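You operate a simulated robot arm through the tools that you are given. There is no shell and no other tool.

You run a simulated robot arm. Do the job below in one go: nothing can be reset, and whatever is moved stays where it is left.

TASK
Run the pump at about 20 litres a minute, then stop it.
Fine: switch the power on first and shut the bypass; let the flow settle for a few seconds before you stop; leave the power on.

The check looks at the end state, three seconds after you hand in, the way a careful person would. Anything else that was tipped, shoved, dropped, spilled or broken makes it a failure.

THE ROBOT
A 6-joint arm with a three-finger gripper, fixed in place. Base frame: the origin is on the floor under the middle of its stand, x ahead of it, y to its left, z up. Readings come in mm, degrees, newtons and seconds.
It reaches about 1213 mm from its shoulder. Its first joint turns from -166.0 to 166.0 degrees. Payload 4.89 kg.
The TCP is the grasp point between the finger pads, 30 mm short of the fingertips. In the tool frame z runs along the fingers and y along their closing line. The gripper opens to 164 mm; its body begins 125 mm behind the TCP.
Orientation is told as [roll, pitch, yaw] about the base's x, y, z axes, in that order, counted from this pose: with the fingers straight down and closing along the base's y, the tool's x points along the base's -x, its y along +y and its z along -z.

THE INTERFACE
- The arm moves only by the tool step_arm. Its argument "increments" is a list that holds one entry, the list of rows, each a list of 7 numbers: the shift along the tool's x, y, z in mm, then the turn, a rotation vector about the tool's x, y, z in degrees, then the gripper command, from -1 (shut) to 1 (fully open), values between in proportion. In form: [[[dx, dy, dz, wx, wy, wz, jaw], ...]]. A call has 1 to 20 rows; each row shifts and turns the commanded pose from where the row before left it, along the tool's axes as they then stand. Rows are played at 5 a second. More than 50 mm and 8.6 degrees between two rows, or a gripper value outside its range, and nothing of the call is played. A pose out of reach is approached as far as the arm can. The call stops where the force on the tool passes 90 N (or 10 N more than at its start, if that is more) or the arm is blocked; 0.2 s more then pass. Each finger travels about 108 mm/s and halts on what it meets, pressing with about 20 N; the grip force reading is that of the motor and also rises with nothing between the fingers. The clock runs only during rows and for 0.2 s after the last one: add rows that do not move to give the fingers time. It gives the time, the measured TCP pose, the force on the tool (base axes), the opening and the grip force at its end, in the units of the frame above (readings bear some noise), with the torque about the TCP (base axes, N m) and any sound that the robot's microphone picked up.
- Cameras (640 x 400 px; columns grow to the right, rows downward): "scene" is fixed at [50.7, -650, 1699]; the picture's right is [0.67, -0.74, 0.00], its down [-0.37, -0.33, -0.87] and it looks along [0.64, 0.58, -0.49] (base axes); focal length 351 px, centre (320, 200). "wrist" rides on the gripper at [76, -2, -152] in the tool frame; the picture's right is [0.02, 1.00, 0.00], its down [-0.88, 0.02, -0.47] and it looks along [-0.47, 0.01, 0.88] (tool axes); focal length 247 px, centre (320, 200).
- capture(camera): a new picture of that camera. No time passes.
- slide_trunk(by): moves the trunk up (or, below 0, down) by that many mm; the arm rides with it, the base frame stays. It gives what a move gives, with no picture.
- pixel_to_xyz(camera, pixels): for up to 12 pixels [column, row] of the newest picture of that camera ("zoom" is the newest enlarged one), the place [x, y, z] in the base frame of the surface seen there, good to about 2 mm. No time passes.
- zoom(camera, box): a new picture of the part [left, top, right, bottom] of that camera's present view, enlarged. No time passes.
- sign_off(): hands the job in; it is judged then, once.

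Unless the task says otherwise, let go and move clear before handing in.

The tools are called after "Call:" as a command line: name --argument value ..., lists and objects as JSON in quotes. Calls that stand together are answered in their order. step_arm: Moves the arm, as the interface text tells. Its arguments: {"type":"object","properties":{"increments":{"type":"array","items":{"type":"array","items":{"type":"array","items":{"type":"number"}}}}},"required":["increments"]} The other tools are called the same way: slide_trunk (by) moves the trunk up or down; capture (camera) takes a picture; pixel_to_xyz (camera, pixels) gives the place of the surface under pixels of a picture; zoom (camera, box) takes an enlarged picture of a part of a camera's view; sign_off () hands the job in.

At the start:

```text
clock: 0.0
eef_pos: [560.0, 86.8, 1337.5]
orientation: [0.0, 0.0, 0.1]
wrist_force: [0.1, 0.3, 0.0]
ft_torque: [-0.01, 0.01, 0.03]
opening: 163.9
gripper_force: 0.0
trunk travel left (down, up): [-175.0, 215.0]
```

scene: 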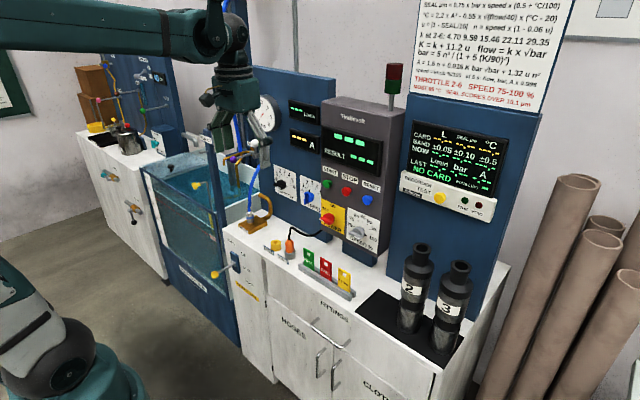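
wrist: 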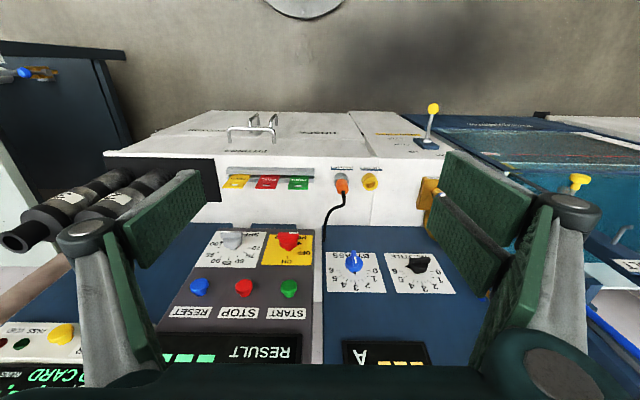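

The first pictures show a pump test bench: throttle and bypass knobs near (285,185)/(310,195) and a panel with START/STOP/RESET, a power switch and a speed knob around (345,200). I'll zoom in on the chart, panels and displays before moving.

Call:
zoom --camera "scene" --box '[400, 0, 580, 112]'

Call:
zoom --camera "scene" --box '[260, 90, 420, 270]'

Call:
zoom --camera "wrist" --box '[160, 160, 480, 360]'

Call:
zoom --camera "scene" --box '[380, 110, 520, 230]'

```text
3.56 times, centred on (490, 56) of scene
```

zoom: 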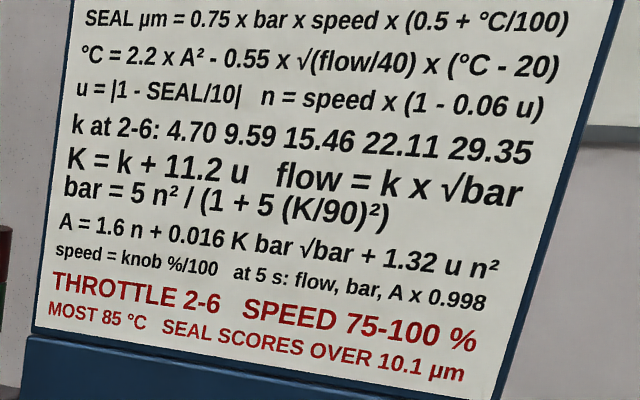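

```text
2.22 times, centred on (340, 180) of scene
```

zoom: 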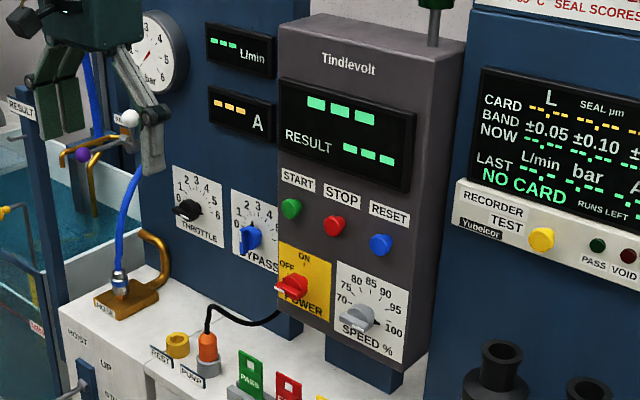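

```text
2.00 times, centred on (320, 260) of wrist
```

zoom: 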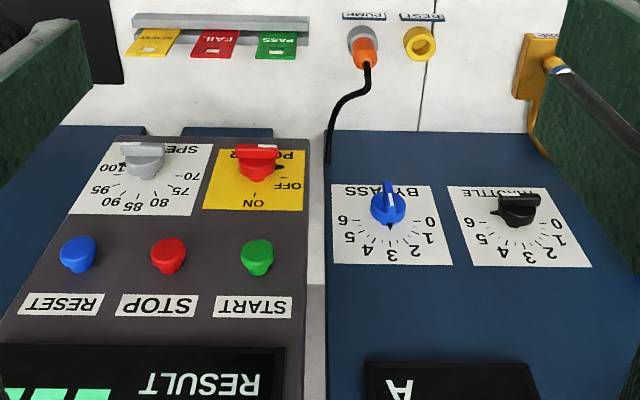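

```text
3.33 times, centred on (450, 170) of scene
```

zoom: 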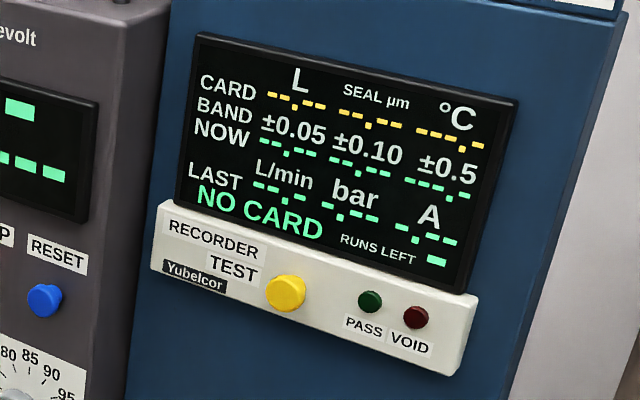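

The chart and panels are partly readable: the pump runs by a throttle 2-6 and speed 75-100 % rule, and the displays are blank with the power off. I'll zoom closer on the knobs, chart, tank and left bench to get the present settings and layout.

Call:
zoom --camera "wrist" --box '[310, 240, 470, 300]'

Call:
zoom --camera "wrist" --box '[170, 220, 330, 330]'

Call:
zoom --camera "scene" --box '[130, 60, 290, 300]'

Call:
zoom --camera "scene" --box '[60, 20, 200, 200]'

Call:
zoom --camera "scene" --box '[410, 0, 500, 56]'

Call:
zoom --camera "scene" --box '[220, 220, 400, 320]'

```text
4.00 times, centred on (390, 270) of wrist
```

zoom: 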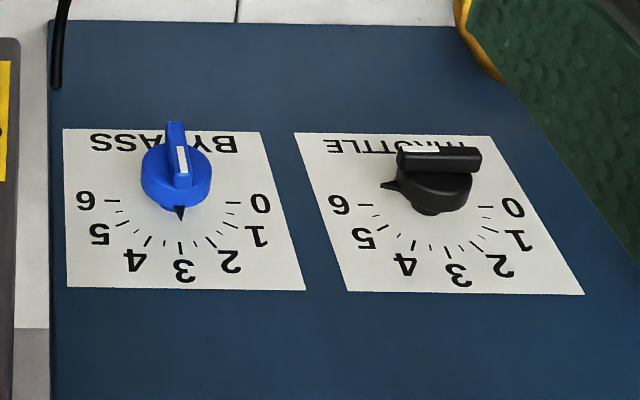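

```text
3.64 times, centred on (250, 275) of wrist
```

zoom: 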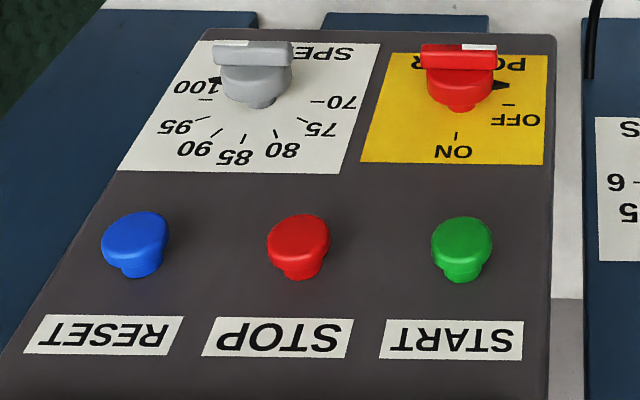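

```text
1.67 times, centred on (210, 180) of scene
```

zoom: 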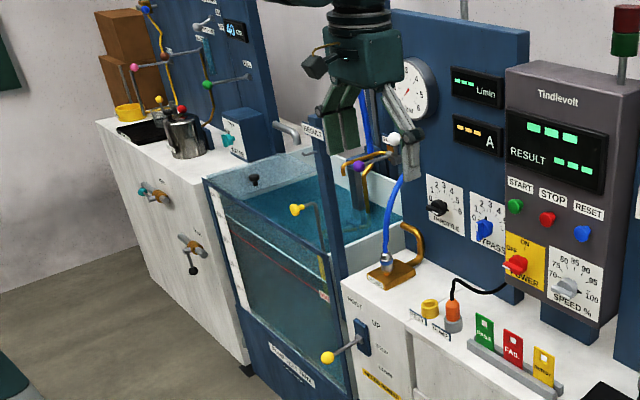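

```text
2.22 times, centred on (130, 110) of scene
```

zoom: 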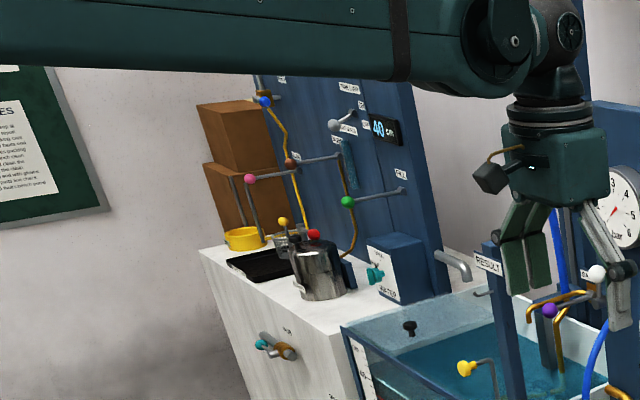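

```text
7.11 times, centred on (455, 28) of scene
```

zoom: 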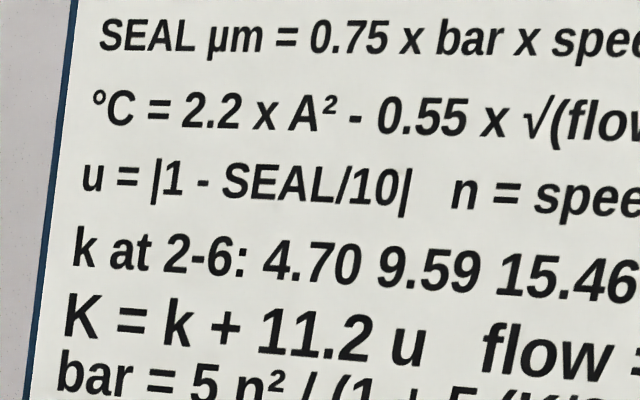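

```text
3.56 times, centred on (310, 270) of scene
```

zoom: 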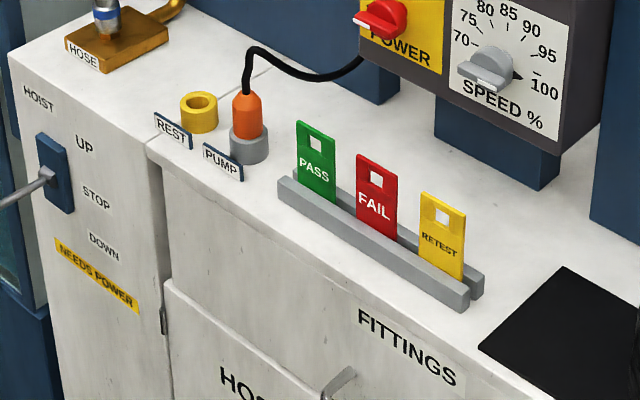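

The wrist zoom shows the bypass pointing at 3, throttle near 6, speed near 100 and power on OFF; the pump's orange plug is in the PUMP socket. I'll look closer at the tank, hose and signs to be sure the pump is fit to run.

Call:
zoom --camera "scene" --box '[190, 130, 290, 240]'

Call:
zoom --camera "scene" --box '[140, 150, 240, 290]'

Call:
zoom --camera "scene" --box '[0, 40, 60, 130]'

Call:
zoom --camera "wrist" --box '[440, 90, 640, 250]'

Call:
zoom --camera "scene" --box '[560, 0, 640, 60]'

```text
3.64 times, centred on (240, 185) of scene
```

zoom: 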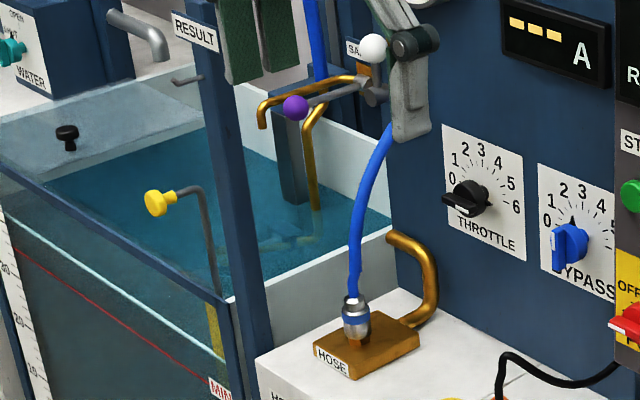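

```text
2.86 times, centred on (190, 220) of scene
```

zoom: 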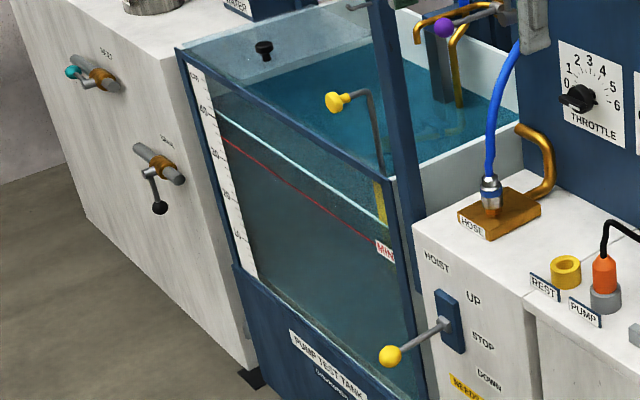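

```text
4.44 times, centred on (30, 85) of scene
```

zoom: 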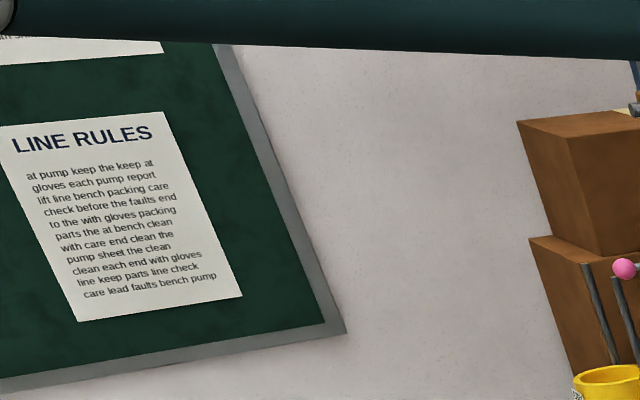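

```text
2.50 times, centred on (540, 170) of wrist
```

zoom: 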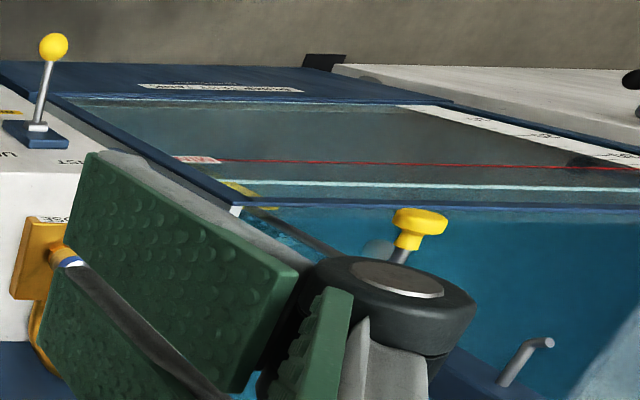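

```text
6.67 times, centred on (600, 30) of scene
```

zoom: 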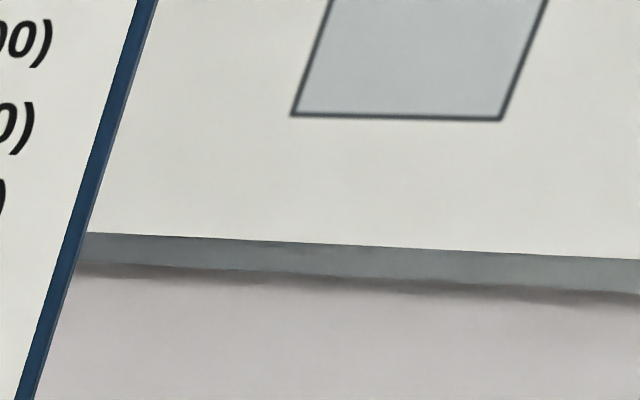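

The tank level (pale line) stands above the red MIN line, and the hose is coupled at the HOSE block. Next I'll get the coordinates of the knobs and buttons from the wrist view.

Call:
capture --camera "wrist"

Call:
pixel_to_xyz --camera "wrist" --pixels '[[288, 288], [243, 287], [198, 287], [287, 240], [232, 240], [354, 258], [420, 264], [335, 305], [375, 310], [240, 315], [370, 283], [270, 262]]'

Call:
capture --camera "scene"

Call:
pixel_to_xyz --camera "scene" --pixels '[[281, 184], [307, 198], [328, 219], [359, 230], [330, 184], [348, 192], [369, 200], [391, 65], [266, 110], [414, 258], [235, 230], [196, 185]]'

```text
taken
```

wrist: 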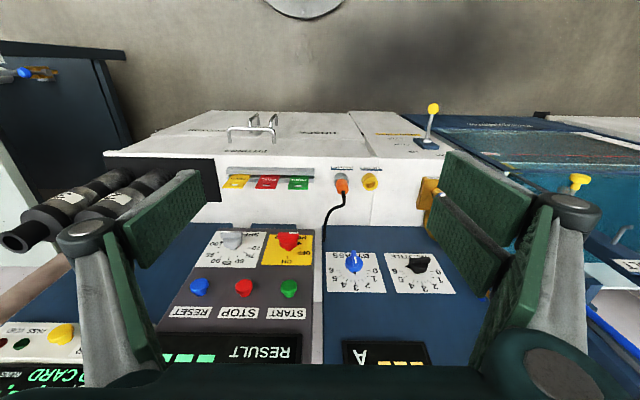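

```text
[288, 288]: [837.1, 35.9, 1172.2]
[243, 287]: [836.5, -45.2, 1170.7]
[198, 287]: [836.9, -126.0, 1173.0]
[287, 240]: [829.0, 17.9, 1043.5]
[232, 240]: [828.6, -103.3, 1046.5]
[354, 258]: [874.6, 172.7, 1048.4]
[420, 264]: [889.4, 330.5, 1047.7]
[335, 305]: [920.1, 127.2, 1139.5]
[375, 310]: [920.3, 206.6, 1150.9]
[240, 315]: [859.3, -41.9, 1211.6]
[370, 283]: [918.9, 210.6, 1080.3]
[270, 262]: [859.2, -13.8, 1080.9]
```

```text
taken
```

scene: 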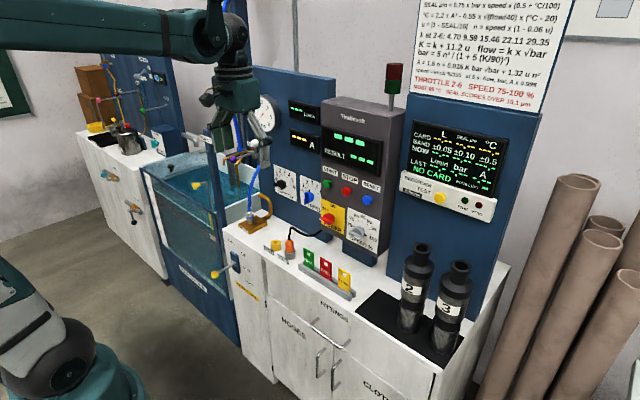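

```text
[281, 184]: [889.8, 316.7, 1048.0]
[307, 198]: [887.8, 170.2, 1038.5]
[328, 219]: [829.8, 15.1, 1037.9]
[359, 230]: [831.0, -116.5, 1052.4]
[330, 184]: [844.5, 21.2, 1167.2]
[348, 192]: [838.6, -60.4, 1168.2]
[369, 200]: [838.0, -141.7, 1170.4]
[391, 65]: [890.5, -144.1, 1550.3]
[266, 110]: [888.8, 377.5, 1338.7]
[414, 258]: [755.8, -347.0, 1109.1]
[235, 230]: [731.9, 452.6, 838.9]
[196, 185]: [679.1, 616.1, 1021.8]
```

The buttons sit at x≈837, z≈1171 (START y≈30, STOP y≈-52, RESET y≈-133), POWER at y≈17, SPEED at y≈-104, BYPASS at y≈172 and THROTTLE at y≈320, all on vertical faces at x=859/920. I'll turn the gripper to point ahead (+x) where it is, well clear of the panel.

Call:
step_arm --increments '[[[0, 0, 0, 0, -8.18, 0, 1], [0, 0, 0, 0, -8.18, 0, 1], [0, 0, 0, 0, -8.18, 0, 1], [0, 0, 0, 0, -8.18, 0, 1], [0, 0, 0, 0, -8.18, 0, 1], [0, 0, 0, 0, -8.18, 0, 1], [0, 0, 0, 0, -8.18, 0, 1], [0, 0, 0, 0, -8.18, 0, 1], [0, 0, 0, 0, -8.18, 0, 1], [0, 0, 0, 0, -8.18, 0, 1], [0, 0, 0, 0, -8.18, 0, 1], [0, 0, 0, 0, 0, 0, 1]]]'

```text
clock: 2.6
eef_pos: [561.3, 88.2, 1336.3]
orientation: [161.2, -90.0, -161.1]
wrist_force: [-0.8, 0.1, 0.7]
ft_torque: [-0.02, 0.02, -0.01]
opening: 164.0
gripper_force: 0.0
trunk travel left (down, up): [-175.0, 215.0]
```

The gripper now points ahead with pitch -90 at the same place. I'll take pictures from here.

Call:
capture --camera "wrist"

Call:
capture --camera "scene"

```text
taken
```

wrist: 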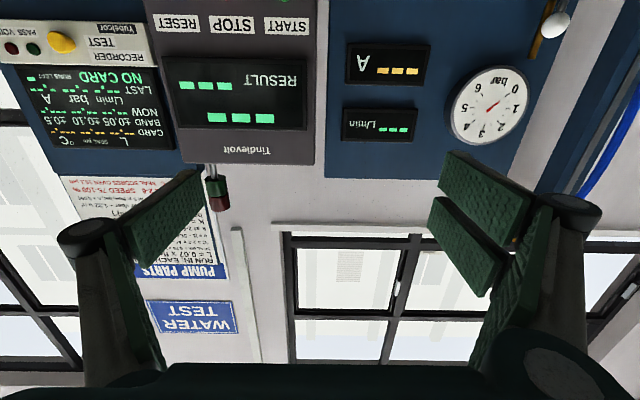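

```text
taken
```

scene: 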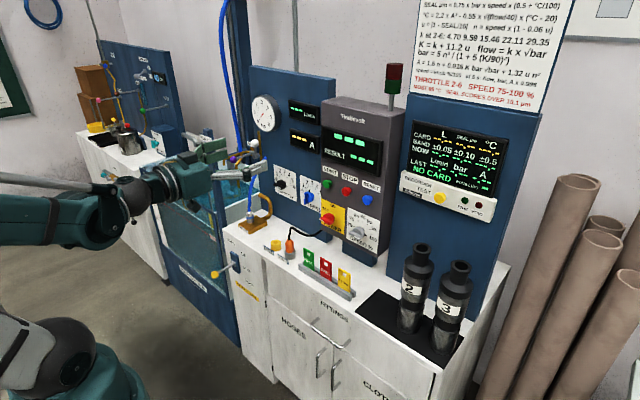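

The wrist view now shows the upper chart (65-225, 180-280) and "PUMP PARTS" heading upside down. I'll zoom on it to read any rules I have missed.

Call:
zoom --camera "wrist" --box '[60, 170, 240, 290]'

Call:
zoom --camera "wrist" --box '[0, 0, 180, 180]'

Call:
zoom --camera "scene" --box '[180, 100, 340, 240]'

```text
3.33 times, centred on (150, 230) of wrist
```

zoom: 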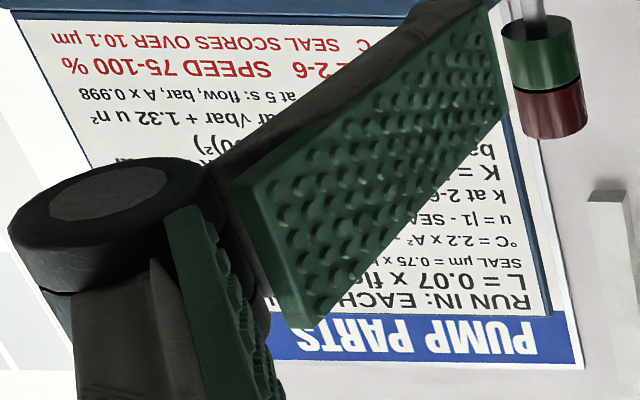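

```text
2.22 times, centred on (90, 90) of wrist
```

zoom: 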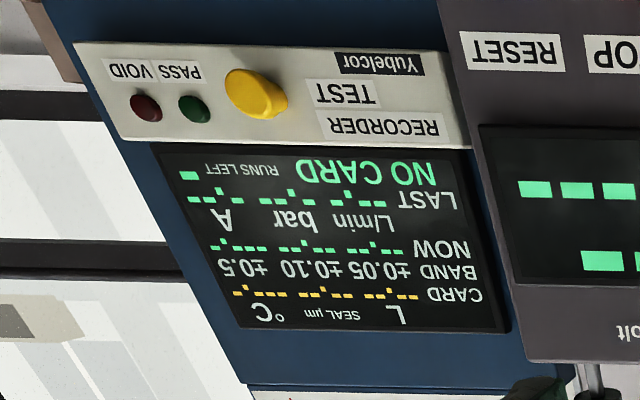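

```text
2.86 times, centred on (260, 170) of scene
```

zoom: 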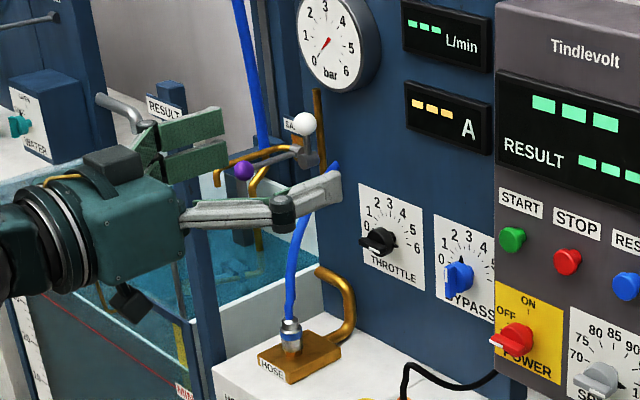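

The finger layout is clear (two pads on the +y side, one on the -y side), and the extra PUMP PARTS rules are about run-in, not this job. I'll check the heights of the bench items in front of the panel so the gripper clears them.

Call:
pixel_to_xyz --camera "scene" --pixels '[[290, 235], [290, 243], [276, 243], [257, 228], [268, 202], [310, 256], [327, 264], [345, 273], [330, 285], [255, 195], [252, 150], [300, 230]]'

Call:
pixel_to_xyz --camera "wrist" --pixels '[[550, 25], [540, 50], [500, 40], [380, 62], [375, 125], [492, 108], [235, 100], [585, 170], [60, 42]]'

```text
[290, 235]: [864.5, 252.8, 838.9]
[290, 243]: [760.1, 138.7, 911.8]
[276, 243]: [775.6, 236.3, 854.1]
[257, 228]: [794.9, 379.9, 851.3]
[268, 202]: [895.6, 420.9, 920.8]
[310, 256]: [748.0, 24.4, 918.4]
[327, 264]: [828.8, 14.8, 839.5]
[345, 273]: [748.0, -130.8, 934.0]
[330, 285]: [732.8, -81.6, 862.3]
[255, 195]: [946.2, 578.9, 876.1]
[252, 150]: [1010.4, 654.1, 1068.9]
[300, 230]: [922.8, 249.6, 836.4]
```

```text
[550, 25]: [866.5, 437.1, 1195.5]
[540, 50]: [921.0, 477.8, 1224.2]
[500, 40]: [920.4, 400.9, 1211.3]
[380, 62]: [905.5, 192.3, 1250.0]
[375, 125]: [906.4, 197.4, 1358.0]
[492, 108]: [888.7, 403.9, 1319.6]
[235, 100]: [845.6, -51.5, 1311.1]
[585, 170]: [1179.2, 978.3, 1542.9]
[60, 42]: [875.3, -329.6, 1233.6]
```

The bench top is z≈838 with tags up to ≈935 and the PUMP plug with its cable near (760, 139), so a camera slung below could foul the cable; I'd rather work with the camera above. First I'll measure the finger pads and the plug/cable.

Call:
pixel_to_xyz --camera "wrist" --pixels '[[450, 160], [528, 205], [440, 185], [520, 228], [432, 205], [505, 255], [425, 235], [485, 292], [205, 172], [118, 218], [210, 205], [140, 265]]'

Call:
zoom --camera "scene" --box '[255, 215, 365, 295]'

```text
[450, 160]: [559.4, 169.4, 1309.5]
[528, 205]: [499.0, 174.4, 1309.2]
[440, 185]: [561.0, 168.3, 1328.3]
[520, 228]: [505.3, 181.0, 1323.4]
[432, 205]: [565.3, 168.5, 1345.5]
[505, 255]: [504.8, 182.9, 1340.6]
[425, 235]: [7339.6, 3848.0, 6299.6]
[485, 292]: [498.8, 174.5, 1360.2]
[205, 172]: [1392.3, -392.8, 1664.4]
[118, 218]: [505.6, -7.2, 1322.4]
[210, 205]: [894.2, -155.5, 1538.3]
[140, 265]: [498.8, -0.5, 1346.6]
```

```text
5.00 times, centred on (310, 255) of scene
```

zoom: 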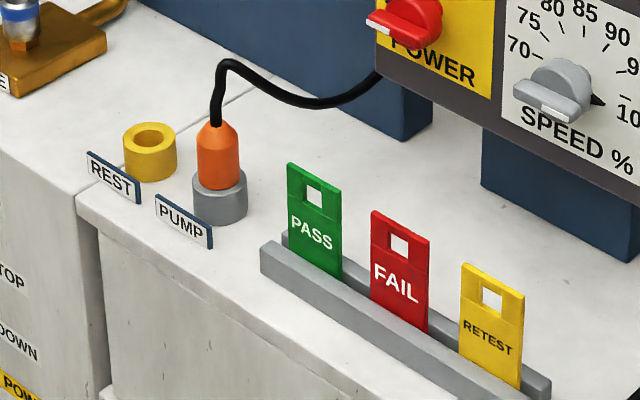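

The pads interleave: two on the +y side, one on the -y side, about ±27 mm wide across tool x. I'll roll the tool +90° about its own axis (camera to the +y side, closing line vertical) and narrow the fingers, then view the panel.

Call:
step_arm --increments '[[[0, 0, 0, 0, 0, 8.18, 0.6], [0, 0, 0, 0, 0, 8.18, 0.2], [0, 0, 0, 0, 0, 8.18, -0.2], [0, 0, 0, 0, 0, 8.18, -0.4], [0, 0, 0, 0, 0, 8.18, -0.4], [0, 0, 0, 0, 0, 8.18, -0.4], [0, 0, 0, 0, 0, 8.18, -0.4], [0, 0, 0, 0, 0, 8.18, -0.4], [0, 0, 0, 0, 0, 8.18, -0.4], [0, 0, 0, 0, 0, 8.18, -0.4], [0, 0, 0, 0, 0, 8.18, -0.4], [0, 0, 0, 0, 0, 0, -0.4]]]'

```text
clock: 5.2
eef_pos: [562.7, 77.9, 1338.3]
orientation: [87.9, -0.6, -89.4]
wrist_force: [-0.8, -0.9, -0.1]
ft_torque: [-0.01, -0.01, 0.0]
opening: 49.2
gripper_force: 0.1
out of reach, approached as far as the arm can: row 11
trunk travel left (down, up): [-175.0, 215.0]
```

Row 11 ran out of reach, so a wrist limit lies near +90° of roll; I'll use the other direction (0 to -180°) instead. I'll look at the arm's posture and measure the cable height.

Call:
capture --camera "scene"

Call:
zoom --camera "scene" --box '[255, 215, 365, 295]'

Call:
pixel_to_xyz --camera "zoom" --pixels '[[228, 63], [222, 75], [217, 120], [217, 140], [270, 90], [313, 172], [400, 218], [492, 270], [150, 130], [110, 165]]'

Call:
capture --camera "wrist"

```text
taken
```

scene: 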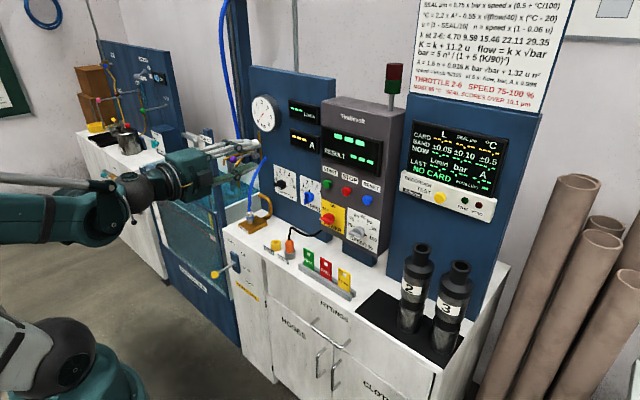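

```text
5.00 times, centred on (310, 255) of scene
```

zoom: 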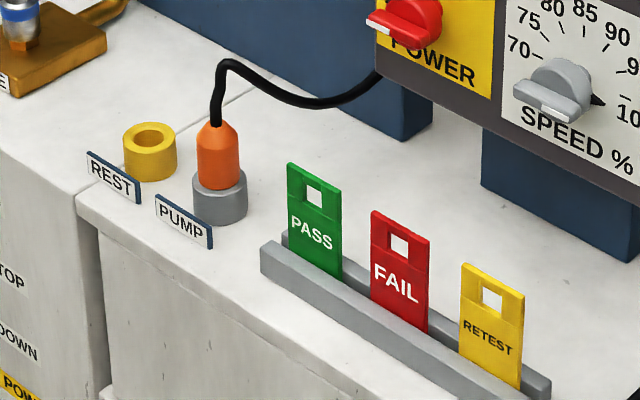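

```text
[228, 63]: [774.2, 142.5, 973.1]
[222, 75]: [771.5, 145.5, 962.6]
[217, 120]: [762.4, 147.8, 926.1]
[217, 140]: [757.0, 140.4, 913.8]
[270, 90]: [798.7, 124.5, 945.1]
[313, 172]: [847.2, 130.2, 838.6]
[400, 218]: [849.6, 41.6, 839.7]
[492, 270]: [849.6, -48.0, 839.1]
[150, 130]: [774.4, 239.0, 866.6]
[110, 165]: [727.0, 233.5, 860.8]
```

```text
taken
```

wrist: 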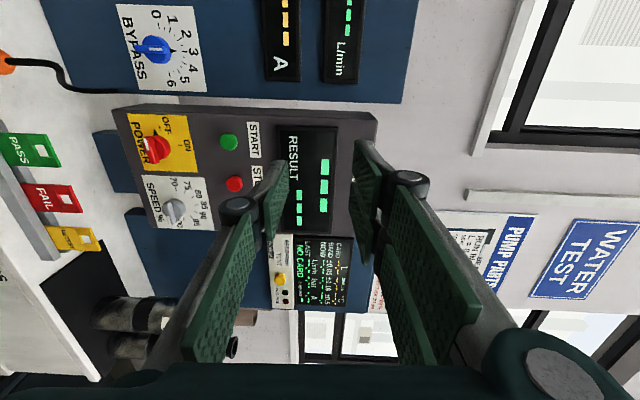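

The cable crests at (774, 142, 973), so a camera hung straight below the bypass grip would be too close; I'll plan for that with a tilted grip. Now I'll roll back -180° in free space to see how far the other direction goes.

Call:
step_arm --increments '[[[0, 0, 0, 0, 0, -8.18, -0.4], [0, 0, 0, 0, 0, -8.18, -0.4], [0, 0, 0, 0, 0, -8.18, -0.4], [0, 0, 0, 0, 0, -8.18, -0.4], [0, 0, 0, 0, 0, -8.18, -0.4], [0, 0, 0, 0, 0, -8.18, -0.4], [0, 0, 0, 0, 0, -8.18, -0.4], [0, 0, 0, 0, 0, -8.18, -0.4], [0, 0, 0, 0, 0, -8.18, -0.4], [0, 0, 0, 0, 0, -8.18, -0.4], [0, 0, 0, 0, 0, -8.18, -0.4], [0, 0, 0, 0, 0, 0, -0.4]]]'

Call:
step_arm --increments '[[[0, 0, 0, 0, 0, -8.18, -0.4], [0, 0, 0, 0, 0, -8.18, -0.4], [0, 0, 0, 0, 0, -8.18, -0.4], [0, 0, 0, 0, 0, -8.18, -0.4], [0, 0, 0, 0, 0, -8.18, -0.4], [0, 0, 0, 0, 0, -8.18, -0.4], [0, 0, 0, 0, 0, -8.18, -0.4], [0, 0, 0, 0, 0, -8.18, -0.4], [0, 0, 0, 0, 0, -8.18, -0.4], [0, 0, 0, 0, 0, -8.18, -0.4], [0, 0, 0, 0, 0, -8.18, -0.4], [0, 0, 0, 0, 0, 0, -0.4]]]'

```text
clock: 7.8
eef_pos: [563.1, 78.0, 1338.3]
orientation: [-77.8, -89.9, 77.7]
wrist_force: [0.3, 0.2, 0.0]
ft_torque: [-0.03, 0.0, 0.01]
opening: 49.3
gripper_force: 0.0
trunk travel left (down, up): [-175.0, 215.0]
```

```text
clock: 10.4
eef_pos: [562.6, 76.3, 1337.3]
orientation: [-90.0, 0.1, 90.0]
wrist_force: [0.4, 0.6, -0.1]
ft_torque: [0.0, 0.01, 0.03]
opening: 49.3
gripper_force: 0.1
trunk travel left (down, up): [-175.0, 215.0]
```

The tool is now rolled to -90° (tool x = base -y, tool y = down) with no limit met. I'll move to a standoff before the POWER knob, around (620, 18, 1045).

Call:
step_arm --increments '[[[8.3, 41.8, 8.2, 0, 0, 0, -0.4], [8.3, 41.8, 8.2, 0, 0, 0, -0.4], [8.3, 41.8, 8.2, 0, 0, 0, -0.4], [8.3, 41.8, 8.2, 0, 0, 0, -0.4], [8.3, 41.8, 8.2, 0, 0, 0, -0.4], [8.3, 41.8, 8.2, 0, 0, 0, -0.4], [8.3, 41.8, 8.2, 0, 0, 0, -0.4], [0, 0, 0, 0, 0, 0, -0.4]]]'

Call:
capture --camera "wrist"

Call:
capture --camera "scene"

```text
clock: 12.2
eef_pos: [627.1, 25.6, 1181.2]
orientation: [-89.7, 0.0, 90.1]
wrist_force: [-2.1, 1.4, -0.7]
ft_torque: [-0.01, 0.01, -0.05]
opening: 49.1
gripper_force: 0.1
out of reach, approached as far as the arm can: row 4, 5, 6, 7
trunk travel left (down, up): [-175.0, 215.0]
```

```text
taken
```

wrist: 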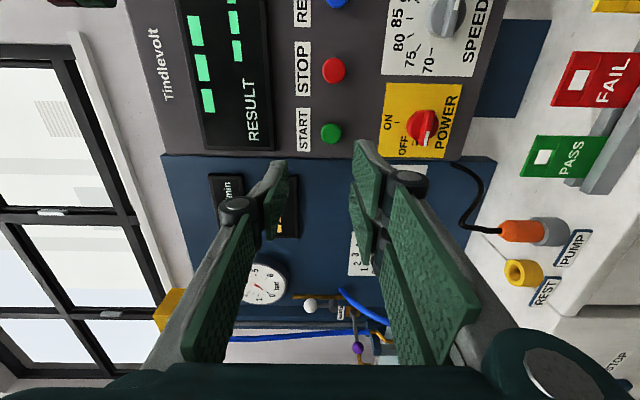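

```text
taken
```

scene: 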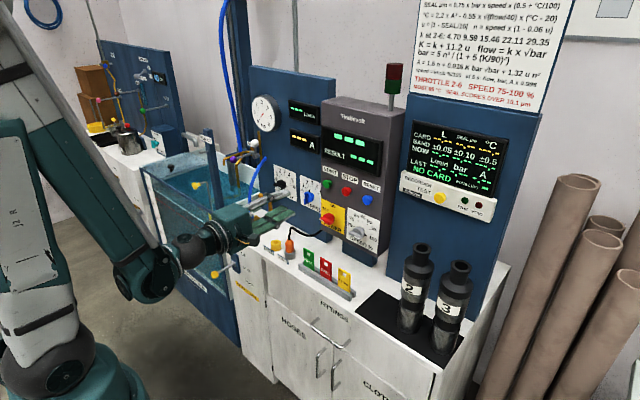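

The move stuck at z≈1181 because the arm can't fold lower from here; lowering the trunk will help. Before that I'll check where the hoist lever and tank corner are, so nothing is brushed.

Call:
pixel_to_xyz --camera "scene" --pixels '[[214, 275], [232, 262], [196, 186], [185, 240], [150, 275], [210, 160], [240, 225], [262, 222], [290, 215], [245, 270], [270, 290], [40, 100]]'

Call:
pixel_to_xyz --camera "wrist" --pixels '[[422, 125], [430, 110], [447, 15], [332, 132], [333, 70], [412, 118], [425, 148], [520, 230], [340, 300], [358, 348]]'

```text
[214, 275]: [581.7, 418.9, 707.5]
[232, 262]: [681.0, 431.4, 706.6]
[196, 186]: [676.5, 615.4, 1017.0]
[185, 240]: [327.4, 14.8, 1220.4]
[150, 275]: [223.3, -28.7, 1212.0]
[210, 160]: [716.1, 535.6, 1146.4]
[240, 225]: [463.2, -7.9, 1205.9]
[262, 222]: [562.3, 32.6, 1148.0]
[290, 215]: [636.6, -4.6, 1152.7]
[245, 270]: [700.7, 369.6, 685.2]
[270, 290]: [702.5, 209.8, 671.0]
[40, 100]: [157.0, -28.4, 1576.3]
```

```text
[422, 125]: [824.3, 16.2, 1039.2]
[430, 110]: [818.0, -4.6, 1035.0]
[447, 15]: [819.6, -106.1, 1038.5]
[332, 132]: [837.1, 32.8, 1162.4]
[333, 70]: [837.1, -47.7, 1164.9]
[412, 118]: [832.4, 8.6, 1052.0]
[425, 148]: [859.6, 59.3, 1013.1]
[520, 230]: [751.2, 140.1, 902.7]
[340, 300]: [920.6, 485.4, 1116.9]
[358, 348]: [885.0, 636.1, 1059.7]
```

The bench front is x≈700 and the hoist ball is far off at (582, 419, 707), so the space below the gripper is free. I'll lower the trunk by 130 mm.

Call:
slide_trunk --by -130

Call:
zoom --camera "wrist" --box '[290, 0, 530, 240]'

Call:
capture --camera "scene"

```text
clock: 13.8
eef_pos: [628.8, 25.8, 1052.3]
orientation: [-89.8, 0.1, 89.9]
wrist_force: [0.3, -0.6, 0.8]
ft_torque: [-0.01, 0.04, 0.0]
opening: 48.9
gripper_force: 0.1
trunk travel left (down, up): [-45.0, 345.0]
```

```text
1.67 times, centred on (410, 120) of wrist
```

zoom: 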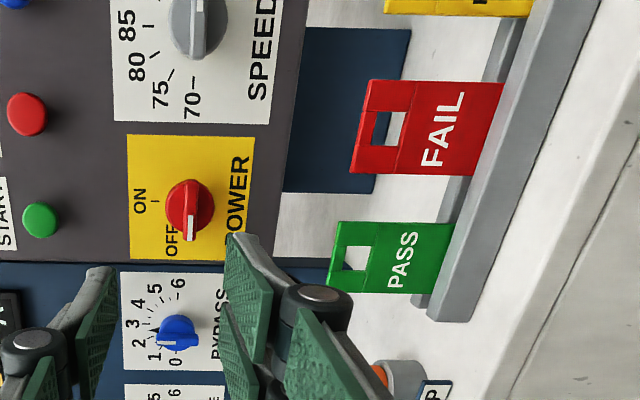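

```text
taken
```

scene: 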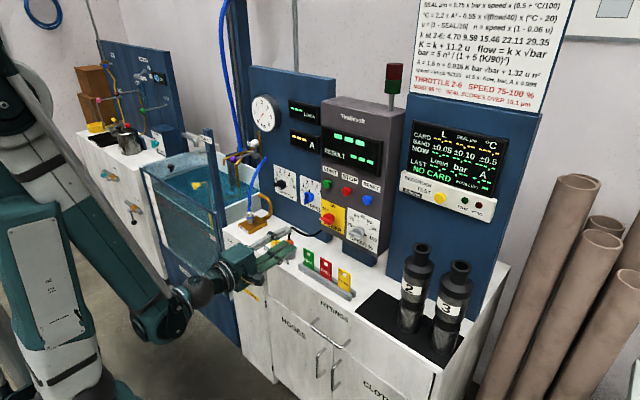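

The trunk is down and the POWER dial shows well at zoom (185, 210), with its white-marked end at OFF (toward +y) and ON straight up. I'll measure the knob bars and tick marks.

Call:
pixel_to_xyz --camera "zoom" --pixels '[[190, 236], [190, 212], [190, 190], [170, 205], [208, 205], [155, 203], [130, 140], [128, 255], [252, 160], [185, 330], [175, 345], [197, 318]]'

Call:
zoom --camera "wrist" --box '[290, 80, 390, 160]'

Call:
zoom --camera "wrist" --box '[280, 150, 380, 230]'

```text
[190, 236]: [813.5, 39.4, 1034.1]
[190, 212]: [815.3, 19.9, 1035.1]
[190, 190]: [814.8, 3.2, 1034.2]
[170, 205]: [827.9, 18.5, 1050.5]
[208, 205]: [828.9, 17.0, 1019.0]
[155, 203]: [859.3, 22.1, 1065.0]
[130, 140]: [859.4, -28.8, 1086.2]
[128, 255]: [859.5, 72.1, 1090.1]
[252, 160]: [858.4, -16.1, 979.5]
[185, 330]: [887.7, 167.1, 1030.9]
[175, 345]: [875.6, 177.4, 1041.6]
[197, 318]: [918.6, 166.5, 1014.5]
```

```text
5.00 times, centred on (340, 120) of wrist
```

zoom: 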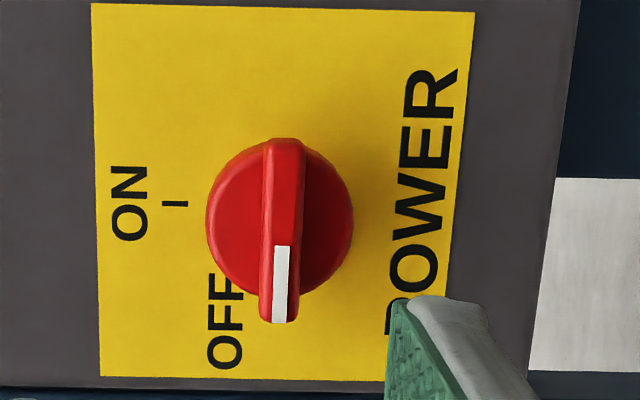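

```text
5.00 times, centred on (330, 190) of wrist
```

zoom: 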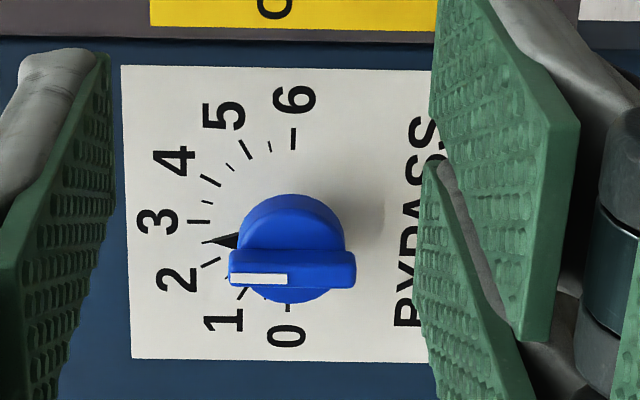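

POWER's bar lies along y from about -4 to 43 (axis near y=21, z=1035), its front at x≈814 and the disc face at x≈828. Before going in I'll measure the lower finger's knuckle against the tag tops below.

Call:
capture --camera "wrist"

Call:
pixel_to_xyz --camera "wrist" --pixels '[[410, 178], [428, 185], [370, 145], [235, 205], [222, 215], [420, 160], [423, 140], [440, 75], [460, 300], [490, 320], [200, 260], [361, 140]]'

Call:
pixel_to_xyz --camera "scene" --pixels '[[307, 249], [322, 258], [340, 267], [275, 240], [285, 262], [262, 240]]'

```text
taken
```

wrist: 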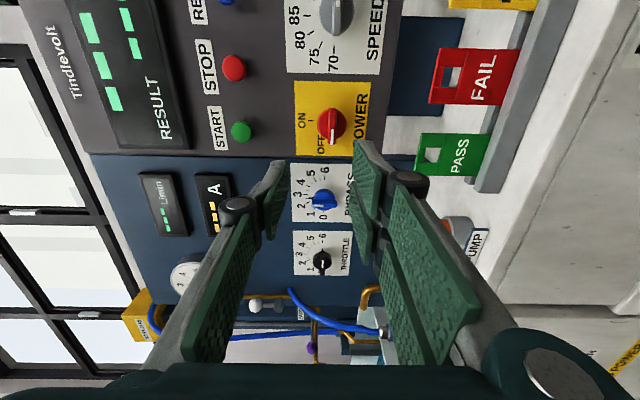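

```text
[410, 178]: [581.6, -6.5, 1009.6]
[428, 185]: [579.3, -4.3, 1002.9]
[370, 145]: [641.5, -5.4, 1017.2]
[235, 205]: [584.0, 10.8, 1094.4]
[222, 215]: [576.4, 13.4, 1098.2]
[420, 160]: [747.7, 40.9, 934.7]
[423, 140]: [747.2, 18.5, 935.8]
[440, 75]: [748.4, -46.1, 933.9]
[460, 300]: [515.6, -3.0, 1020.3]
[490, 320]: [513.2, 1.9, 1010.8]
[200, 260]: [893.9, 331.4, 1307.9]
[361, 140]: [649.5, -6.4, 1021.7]
```

```text
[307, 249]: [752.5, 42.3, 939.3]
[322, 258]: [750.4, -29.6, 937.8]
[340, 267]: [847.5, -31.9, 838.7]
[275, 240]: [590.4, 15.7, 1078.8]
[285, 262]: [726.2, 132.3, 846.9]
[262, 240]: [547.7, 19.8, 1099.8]
```

The tags top out at z≈936 and the lower knuckle would pass at ≈985, so the straight approach is clear. I'll move in to x≈740 aligned with the POWER axis and look again.

Call:
step_arm --increments '[[[2.4, 8.6, 36, 0, 0, 0, -0.4], [2.4, 8.7, 36, 0, 0, 0, -0.4], [0, 0, 39, 0, 0, 0, -0.4], [0, 0, 0, 0, 0, 0, -0.4]]]'

Call:
capture --camera "wrist"

Call:
zoom --camera "wrist" --box '[240, 40, 400, 200]'

Call:
zoom --camera "scene" --box '[240, 150, 400, 280]'

```text
clock: 14.8
eef_pos: [738.1, 23.7, 1036.4]
orientation: [-89.8, 0.0, 90.1]
wrist_force: [0.0, 0.6, 0.4]
ft_torque: [0.03, 0.04, -0.01]
opening: 49.2
gripper_force: 0.2
trunk travel left (down, up): [-45.0, 345.0]
```

```text
taken
```

wrist: 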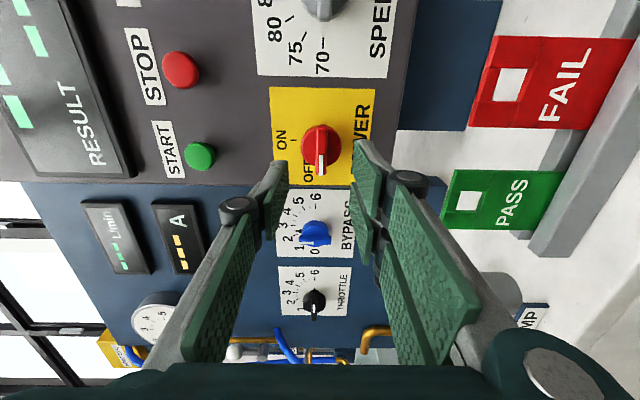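

```text
2.50 times, centred on (320, 120) of wrist
```

zoom: 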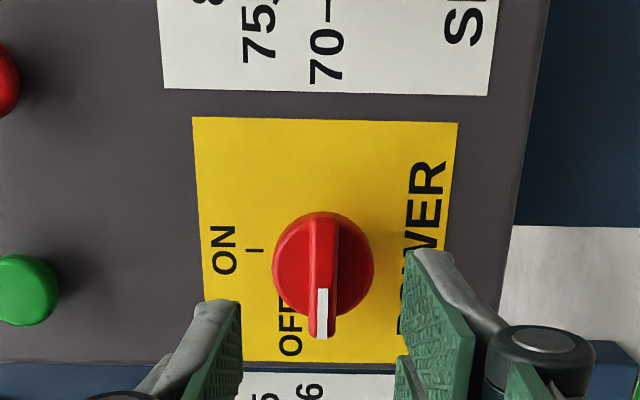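

```text
3.08 times, centred on (320, 215) of scene
```

zoom: 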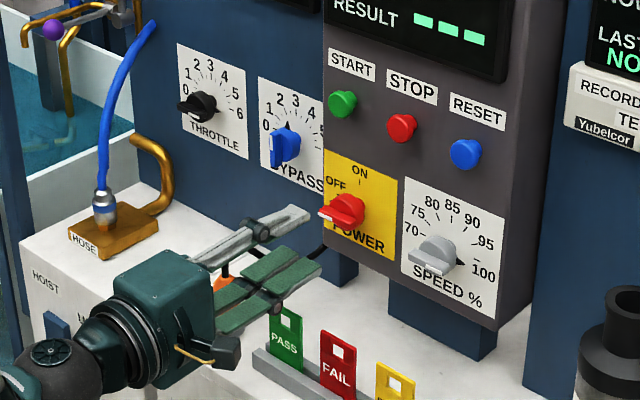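

The POWER bar sits between the finger lines at zoom (322, 275). I'll measure its ends and sides once more from this nearer view for a good centre.

Call:
pixel_to_xyz --camera "wrist" --pixels '[[321, 172], [321, 165], [321, 128], [321, 145], [305, 146], [336, 146], [316, 150], [325, 150], [294, 140], [271, 88], [375, 90], [273, 180]]'

```text
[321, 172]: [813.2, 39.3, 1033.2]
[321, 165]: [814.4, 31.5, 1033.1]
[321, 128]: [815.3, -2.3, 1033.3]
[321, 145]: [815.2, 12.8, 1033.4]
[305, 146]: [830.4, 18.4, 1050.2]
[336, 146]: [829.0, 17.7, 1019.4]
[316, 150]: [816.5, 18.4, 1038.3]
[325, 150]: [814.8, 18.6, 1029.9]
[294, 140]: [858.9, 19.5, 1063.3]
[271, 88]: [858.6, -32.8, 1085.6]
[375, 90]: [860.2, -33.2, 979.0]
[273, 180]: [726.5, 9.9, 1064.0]
```

The axis comes out at y≈20, z≈1034.5. I'll advance to TCP x≈795 (tips ≈825, short of the disc at 829) and then close on the bar.

Call:
step_arm --increments '[[[3, 1.8, 20, 0, 0, 0, -0.4], [0, 0, 20, 0, 0, 0, -0.4], [0, 0, 16, 0, 0, 0, -0.4], [0, 0, 0, 0, 0, 0, -0.4]]]'

Call:
step_arm --increments '[[[0, 0, 0, 0, 0, 0, -0.7], [0, 0, 0, 0, 0, 0, -1], [0, 0, 0, 0, 0, 0, -1], [0, 0, 0, 0, 0, 0, -1]]]'

Call:
zoom --camera "wrist" --box '[240, 60, 400, 220]'

Call:
zoom --camera "scene" --box '[280, 160, 400, 260]'

```text
clock: 15.8
eef_pos: [794.9, 19.0, 1034.8]
orientation: [-89.8, 0.0, 90.0]
wrist_force: [-0.7, -0.3, 0.8]
ft_torque: [0.02, 0.0, 0.02]
opening: 49.3
gripper_force: 0.1
trunk travel left (down, up): [-45.0, 345.0]
```

```text
clock: 16.8
eef_pos: [794.6, 20.7, 1034.8]
orientation: [-89.9, 0.0, 90.1]
wrist_force: [30.1, -0.5, 54.9]
ft_torque: [0.03, -1.26, 0.05]
opening: 10.5
gripper_force: 45.1
trunk travel left (down, up): [-45.0, 345.0]
```

```text
2.50 times, centred on (320, 140) of wrist
```

zoom: 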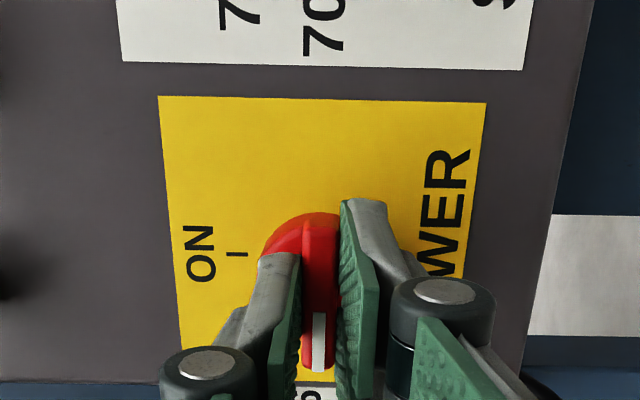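

```text
4.00 times, centred on (340, 210) of scene
```

zoom: 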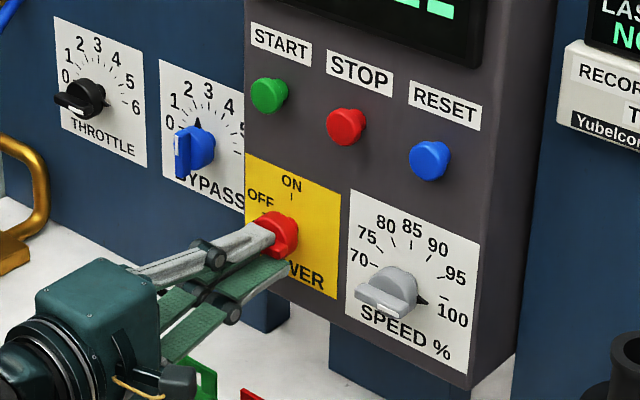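

The fingers hold the bar (opening 10.5) but the wrist carries about 55 N upward, so the bar sits slightly above centre; I'll nudge up 1.5 mm to relieve it before turning.

Call:
step_arm --increments '[[[0, -1.5, 0, 0, 0, 0, -1], [0, 0, 0, 0, 0, 0, -1]]]'

```text
clock: 17.4
eef_pos: [794.1, 19.9, 1034.0]
orientation: [-89.8, 0.0, 90.2]
wrist_force: [35.4, 1.4, 42.4]
ft_torque: [0.04, -0.97, 0.05]
opening: 10.5
gripper_force: 45.3
trunk travel left (down, up): [-45.0, 345.0]
```

The upward load fell by about 12 N, so the direction is right; I'll nudge up 2.5 mm more.

Call:
step_arm --increments '[[[0, -2.5, 0, 0, 0, 0, -1], [0, 0, 0, 0, 0, 0, -1]]]'

```text
clock: 18.0
eef_pos: [794.1, 18.8, 1034.7]
orientation: [-89.7, 0.0, 90.0]
wrist_force: [-4.8, 8.1, -54.4]
ft_torque: [-0.09, 1.42, 0.22]
opening: 11.1
gripper_force: 44.8
trunk travel left (down, up): [-45.0, 345.0]
```

It overshot to -54 N, so the neutral point is about 1 mm back; I'll ease down 1.2 mm.

Call:
step_arm --increments '[[[0, 1.2, 0, 0, 0, 0, -1], [0, 0, 0, 0, 0, 0, -1]]]'

```text
clock: 18.6
eef_pos: [793.6, 19.5, 1035.4]
orientation: [-89.7, 0.0, 90.0]
wrist_force: [-17.3, 14.2, -50.4]
ft_torque: [0.0, 1.3, 0.45]
opening: 10.7
gripper_force: 44.9
trunk travel left (down, up): [-45.0, 345.0]
```

The load hardly changed, so friction is holding it; I'll open a little and regrip at this height to free the stress.

Call:
step_arm --increments '[[[0, 0, 0, 0, 0, 0, -0.7], [0, 0, 0, 0, 0, 0, -0.7], [0, 0, 0, 0, 0, 0, -1], [0, 0, 0, 0, 0, 0, -1], [0, 0, 0, 0, 0, 0, -1]]]'

```text
clock: 19.8
eef_pos: [795.2, 18.9, 1034.8]
orientation: [-89.7, 0.0, 90.0]
wrist_force: [-10.4, -1.9, -41.7]
ft_torque: [-0.11, 1.07, -0.38]
opening: 10.7
gripper_force: 44.9
trunk travel left (down, up): [-45.0, 345.0]
```

At 2.8 mm up the load is -42 N and at 0 it was +55 N, so neutral is about 1.6 mm up. I'll open, shift down 1.2 mm and regrip.

Call:
step_arm --increments '[[[0, 0, 0, 0, 0, 0, -0.7], [0, 1.2, 0, 0, 0, 0, -0.7], [0, 0, 0, 0, 0, 0, -1], [0, 0, 0, 0, 0, 0, -1], [0, 0, 0, 0, 0, 0, -1]]]'

```text
clock: 21.0
eef_pos: [794.5, 17.8, 1035.7]
orientation: [-89.8, 0.0, 90.1]
wrist_force: [18.2, 0.9, 24.4]
ft_torque: [0.05, -0.63, 0.01]
opening: 11.1
gripper_force: 44.7
trunk travel left (down, up): [-45.0, 345.0]
```

The grip load is down to about 24 N, which is fine. I'll begin turning POWER clockwise (tool z +) by a first 15°.

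Call:
step_arm --increments '[[[0, 0, 0, 0, 0, 5, -1], [0, 0, 0, 0, 0, 5, -1], [0, 0, 0, 0, 0, 5, -1], [0, 0, 0, 0, 0, 0, -1]]]'

Call:
zoom --camera "wrist" --box '[240, 60, 400, 220]'

```text
clock: 22.0
eef_pos: [795.2, 18.3, 1033.5]
orientation: [-89.8, -14.9, 90.0]
wrist_force: [22.6, 9.9, 35.7]
ft_torque: [0.02, -0.94, 0.78]
opening: 10.9
gripper_force: 44.9
trunk travel left (down, up): [-45.0, 345.0]
```

```text
2.50 times, centred on (320, 140) of wrist
```

zoom: 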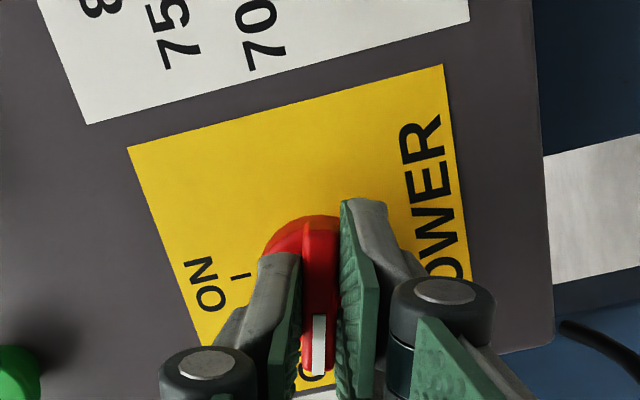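

The bar follows the gripper and the torque is tiny, so the knob turns freely. I'll turn on another 45°.

Call:
step_arm --increments '[[[0, 0, 0, 0, 0, 7.5, -1], [0, 0, 0, 0, 0, 7.5, -1], [0, 0, 0, 0, 0, 7.5, -1], [0, 0, 0, 0, 0, 7.5, -1], [0, 0, 0, 0, 0, 7.5, -1], [0, 0, 0, 0, 0, 7.5, -1], [0, 0, 0, 0, 0, 0, -1]]]'

Call:
zoom --camera "wrist" --box '[240, 60, 400, 220]'

Call:
zoom --camera "scene" --box '[260, 100, 520, 260]'

```text
clock: 23.6
eef_pos: [794.5, 18.7, 1034.0]
orientation: [-89.7, -60.0, 90.0]
wrist_force: [6.1, 33.0, 19.8]
ft_torque: [-0.01, -1.02, 1.19]
opening: 10.8
gripper_force: 45.2
trunk travel left (down, up): [-45.0, 345.0]
```

```text
2.50 times, centred on (320, 140) of wrist
```

zoom: 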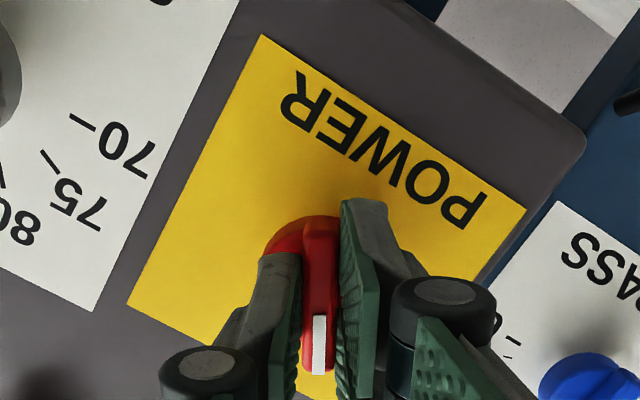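

```text
2.46 times, centred on (390, 180) of scene
```

zoom: 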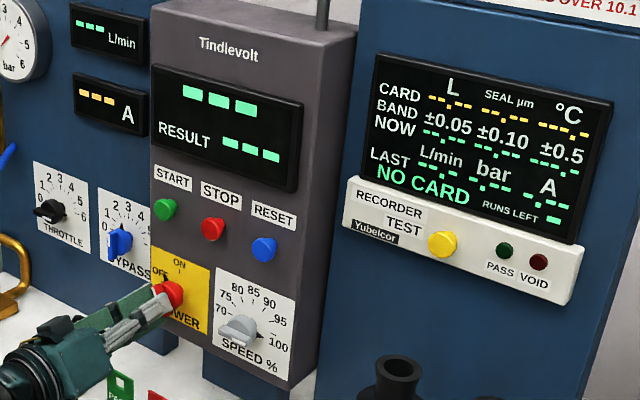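

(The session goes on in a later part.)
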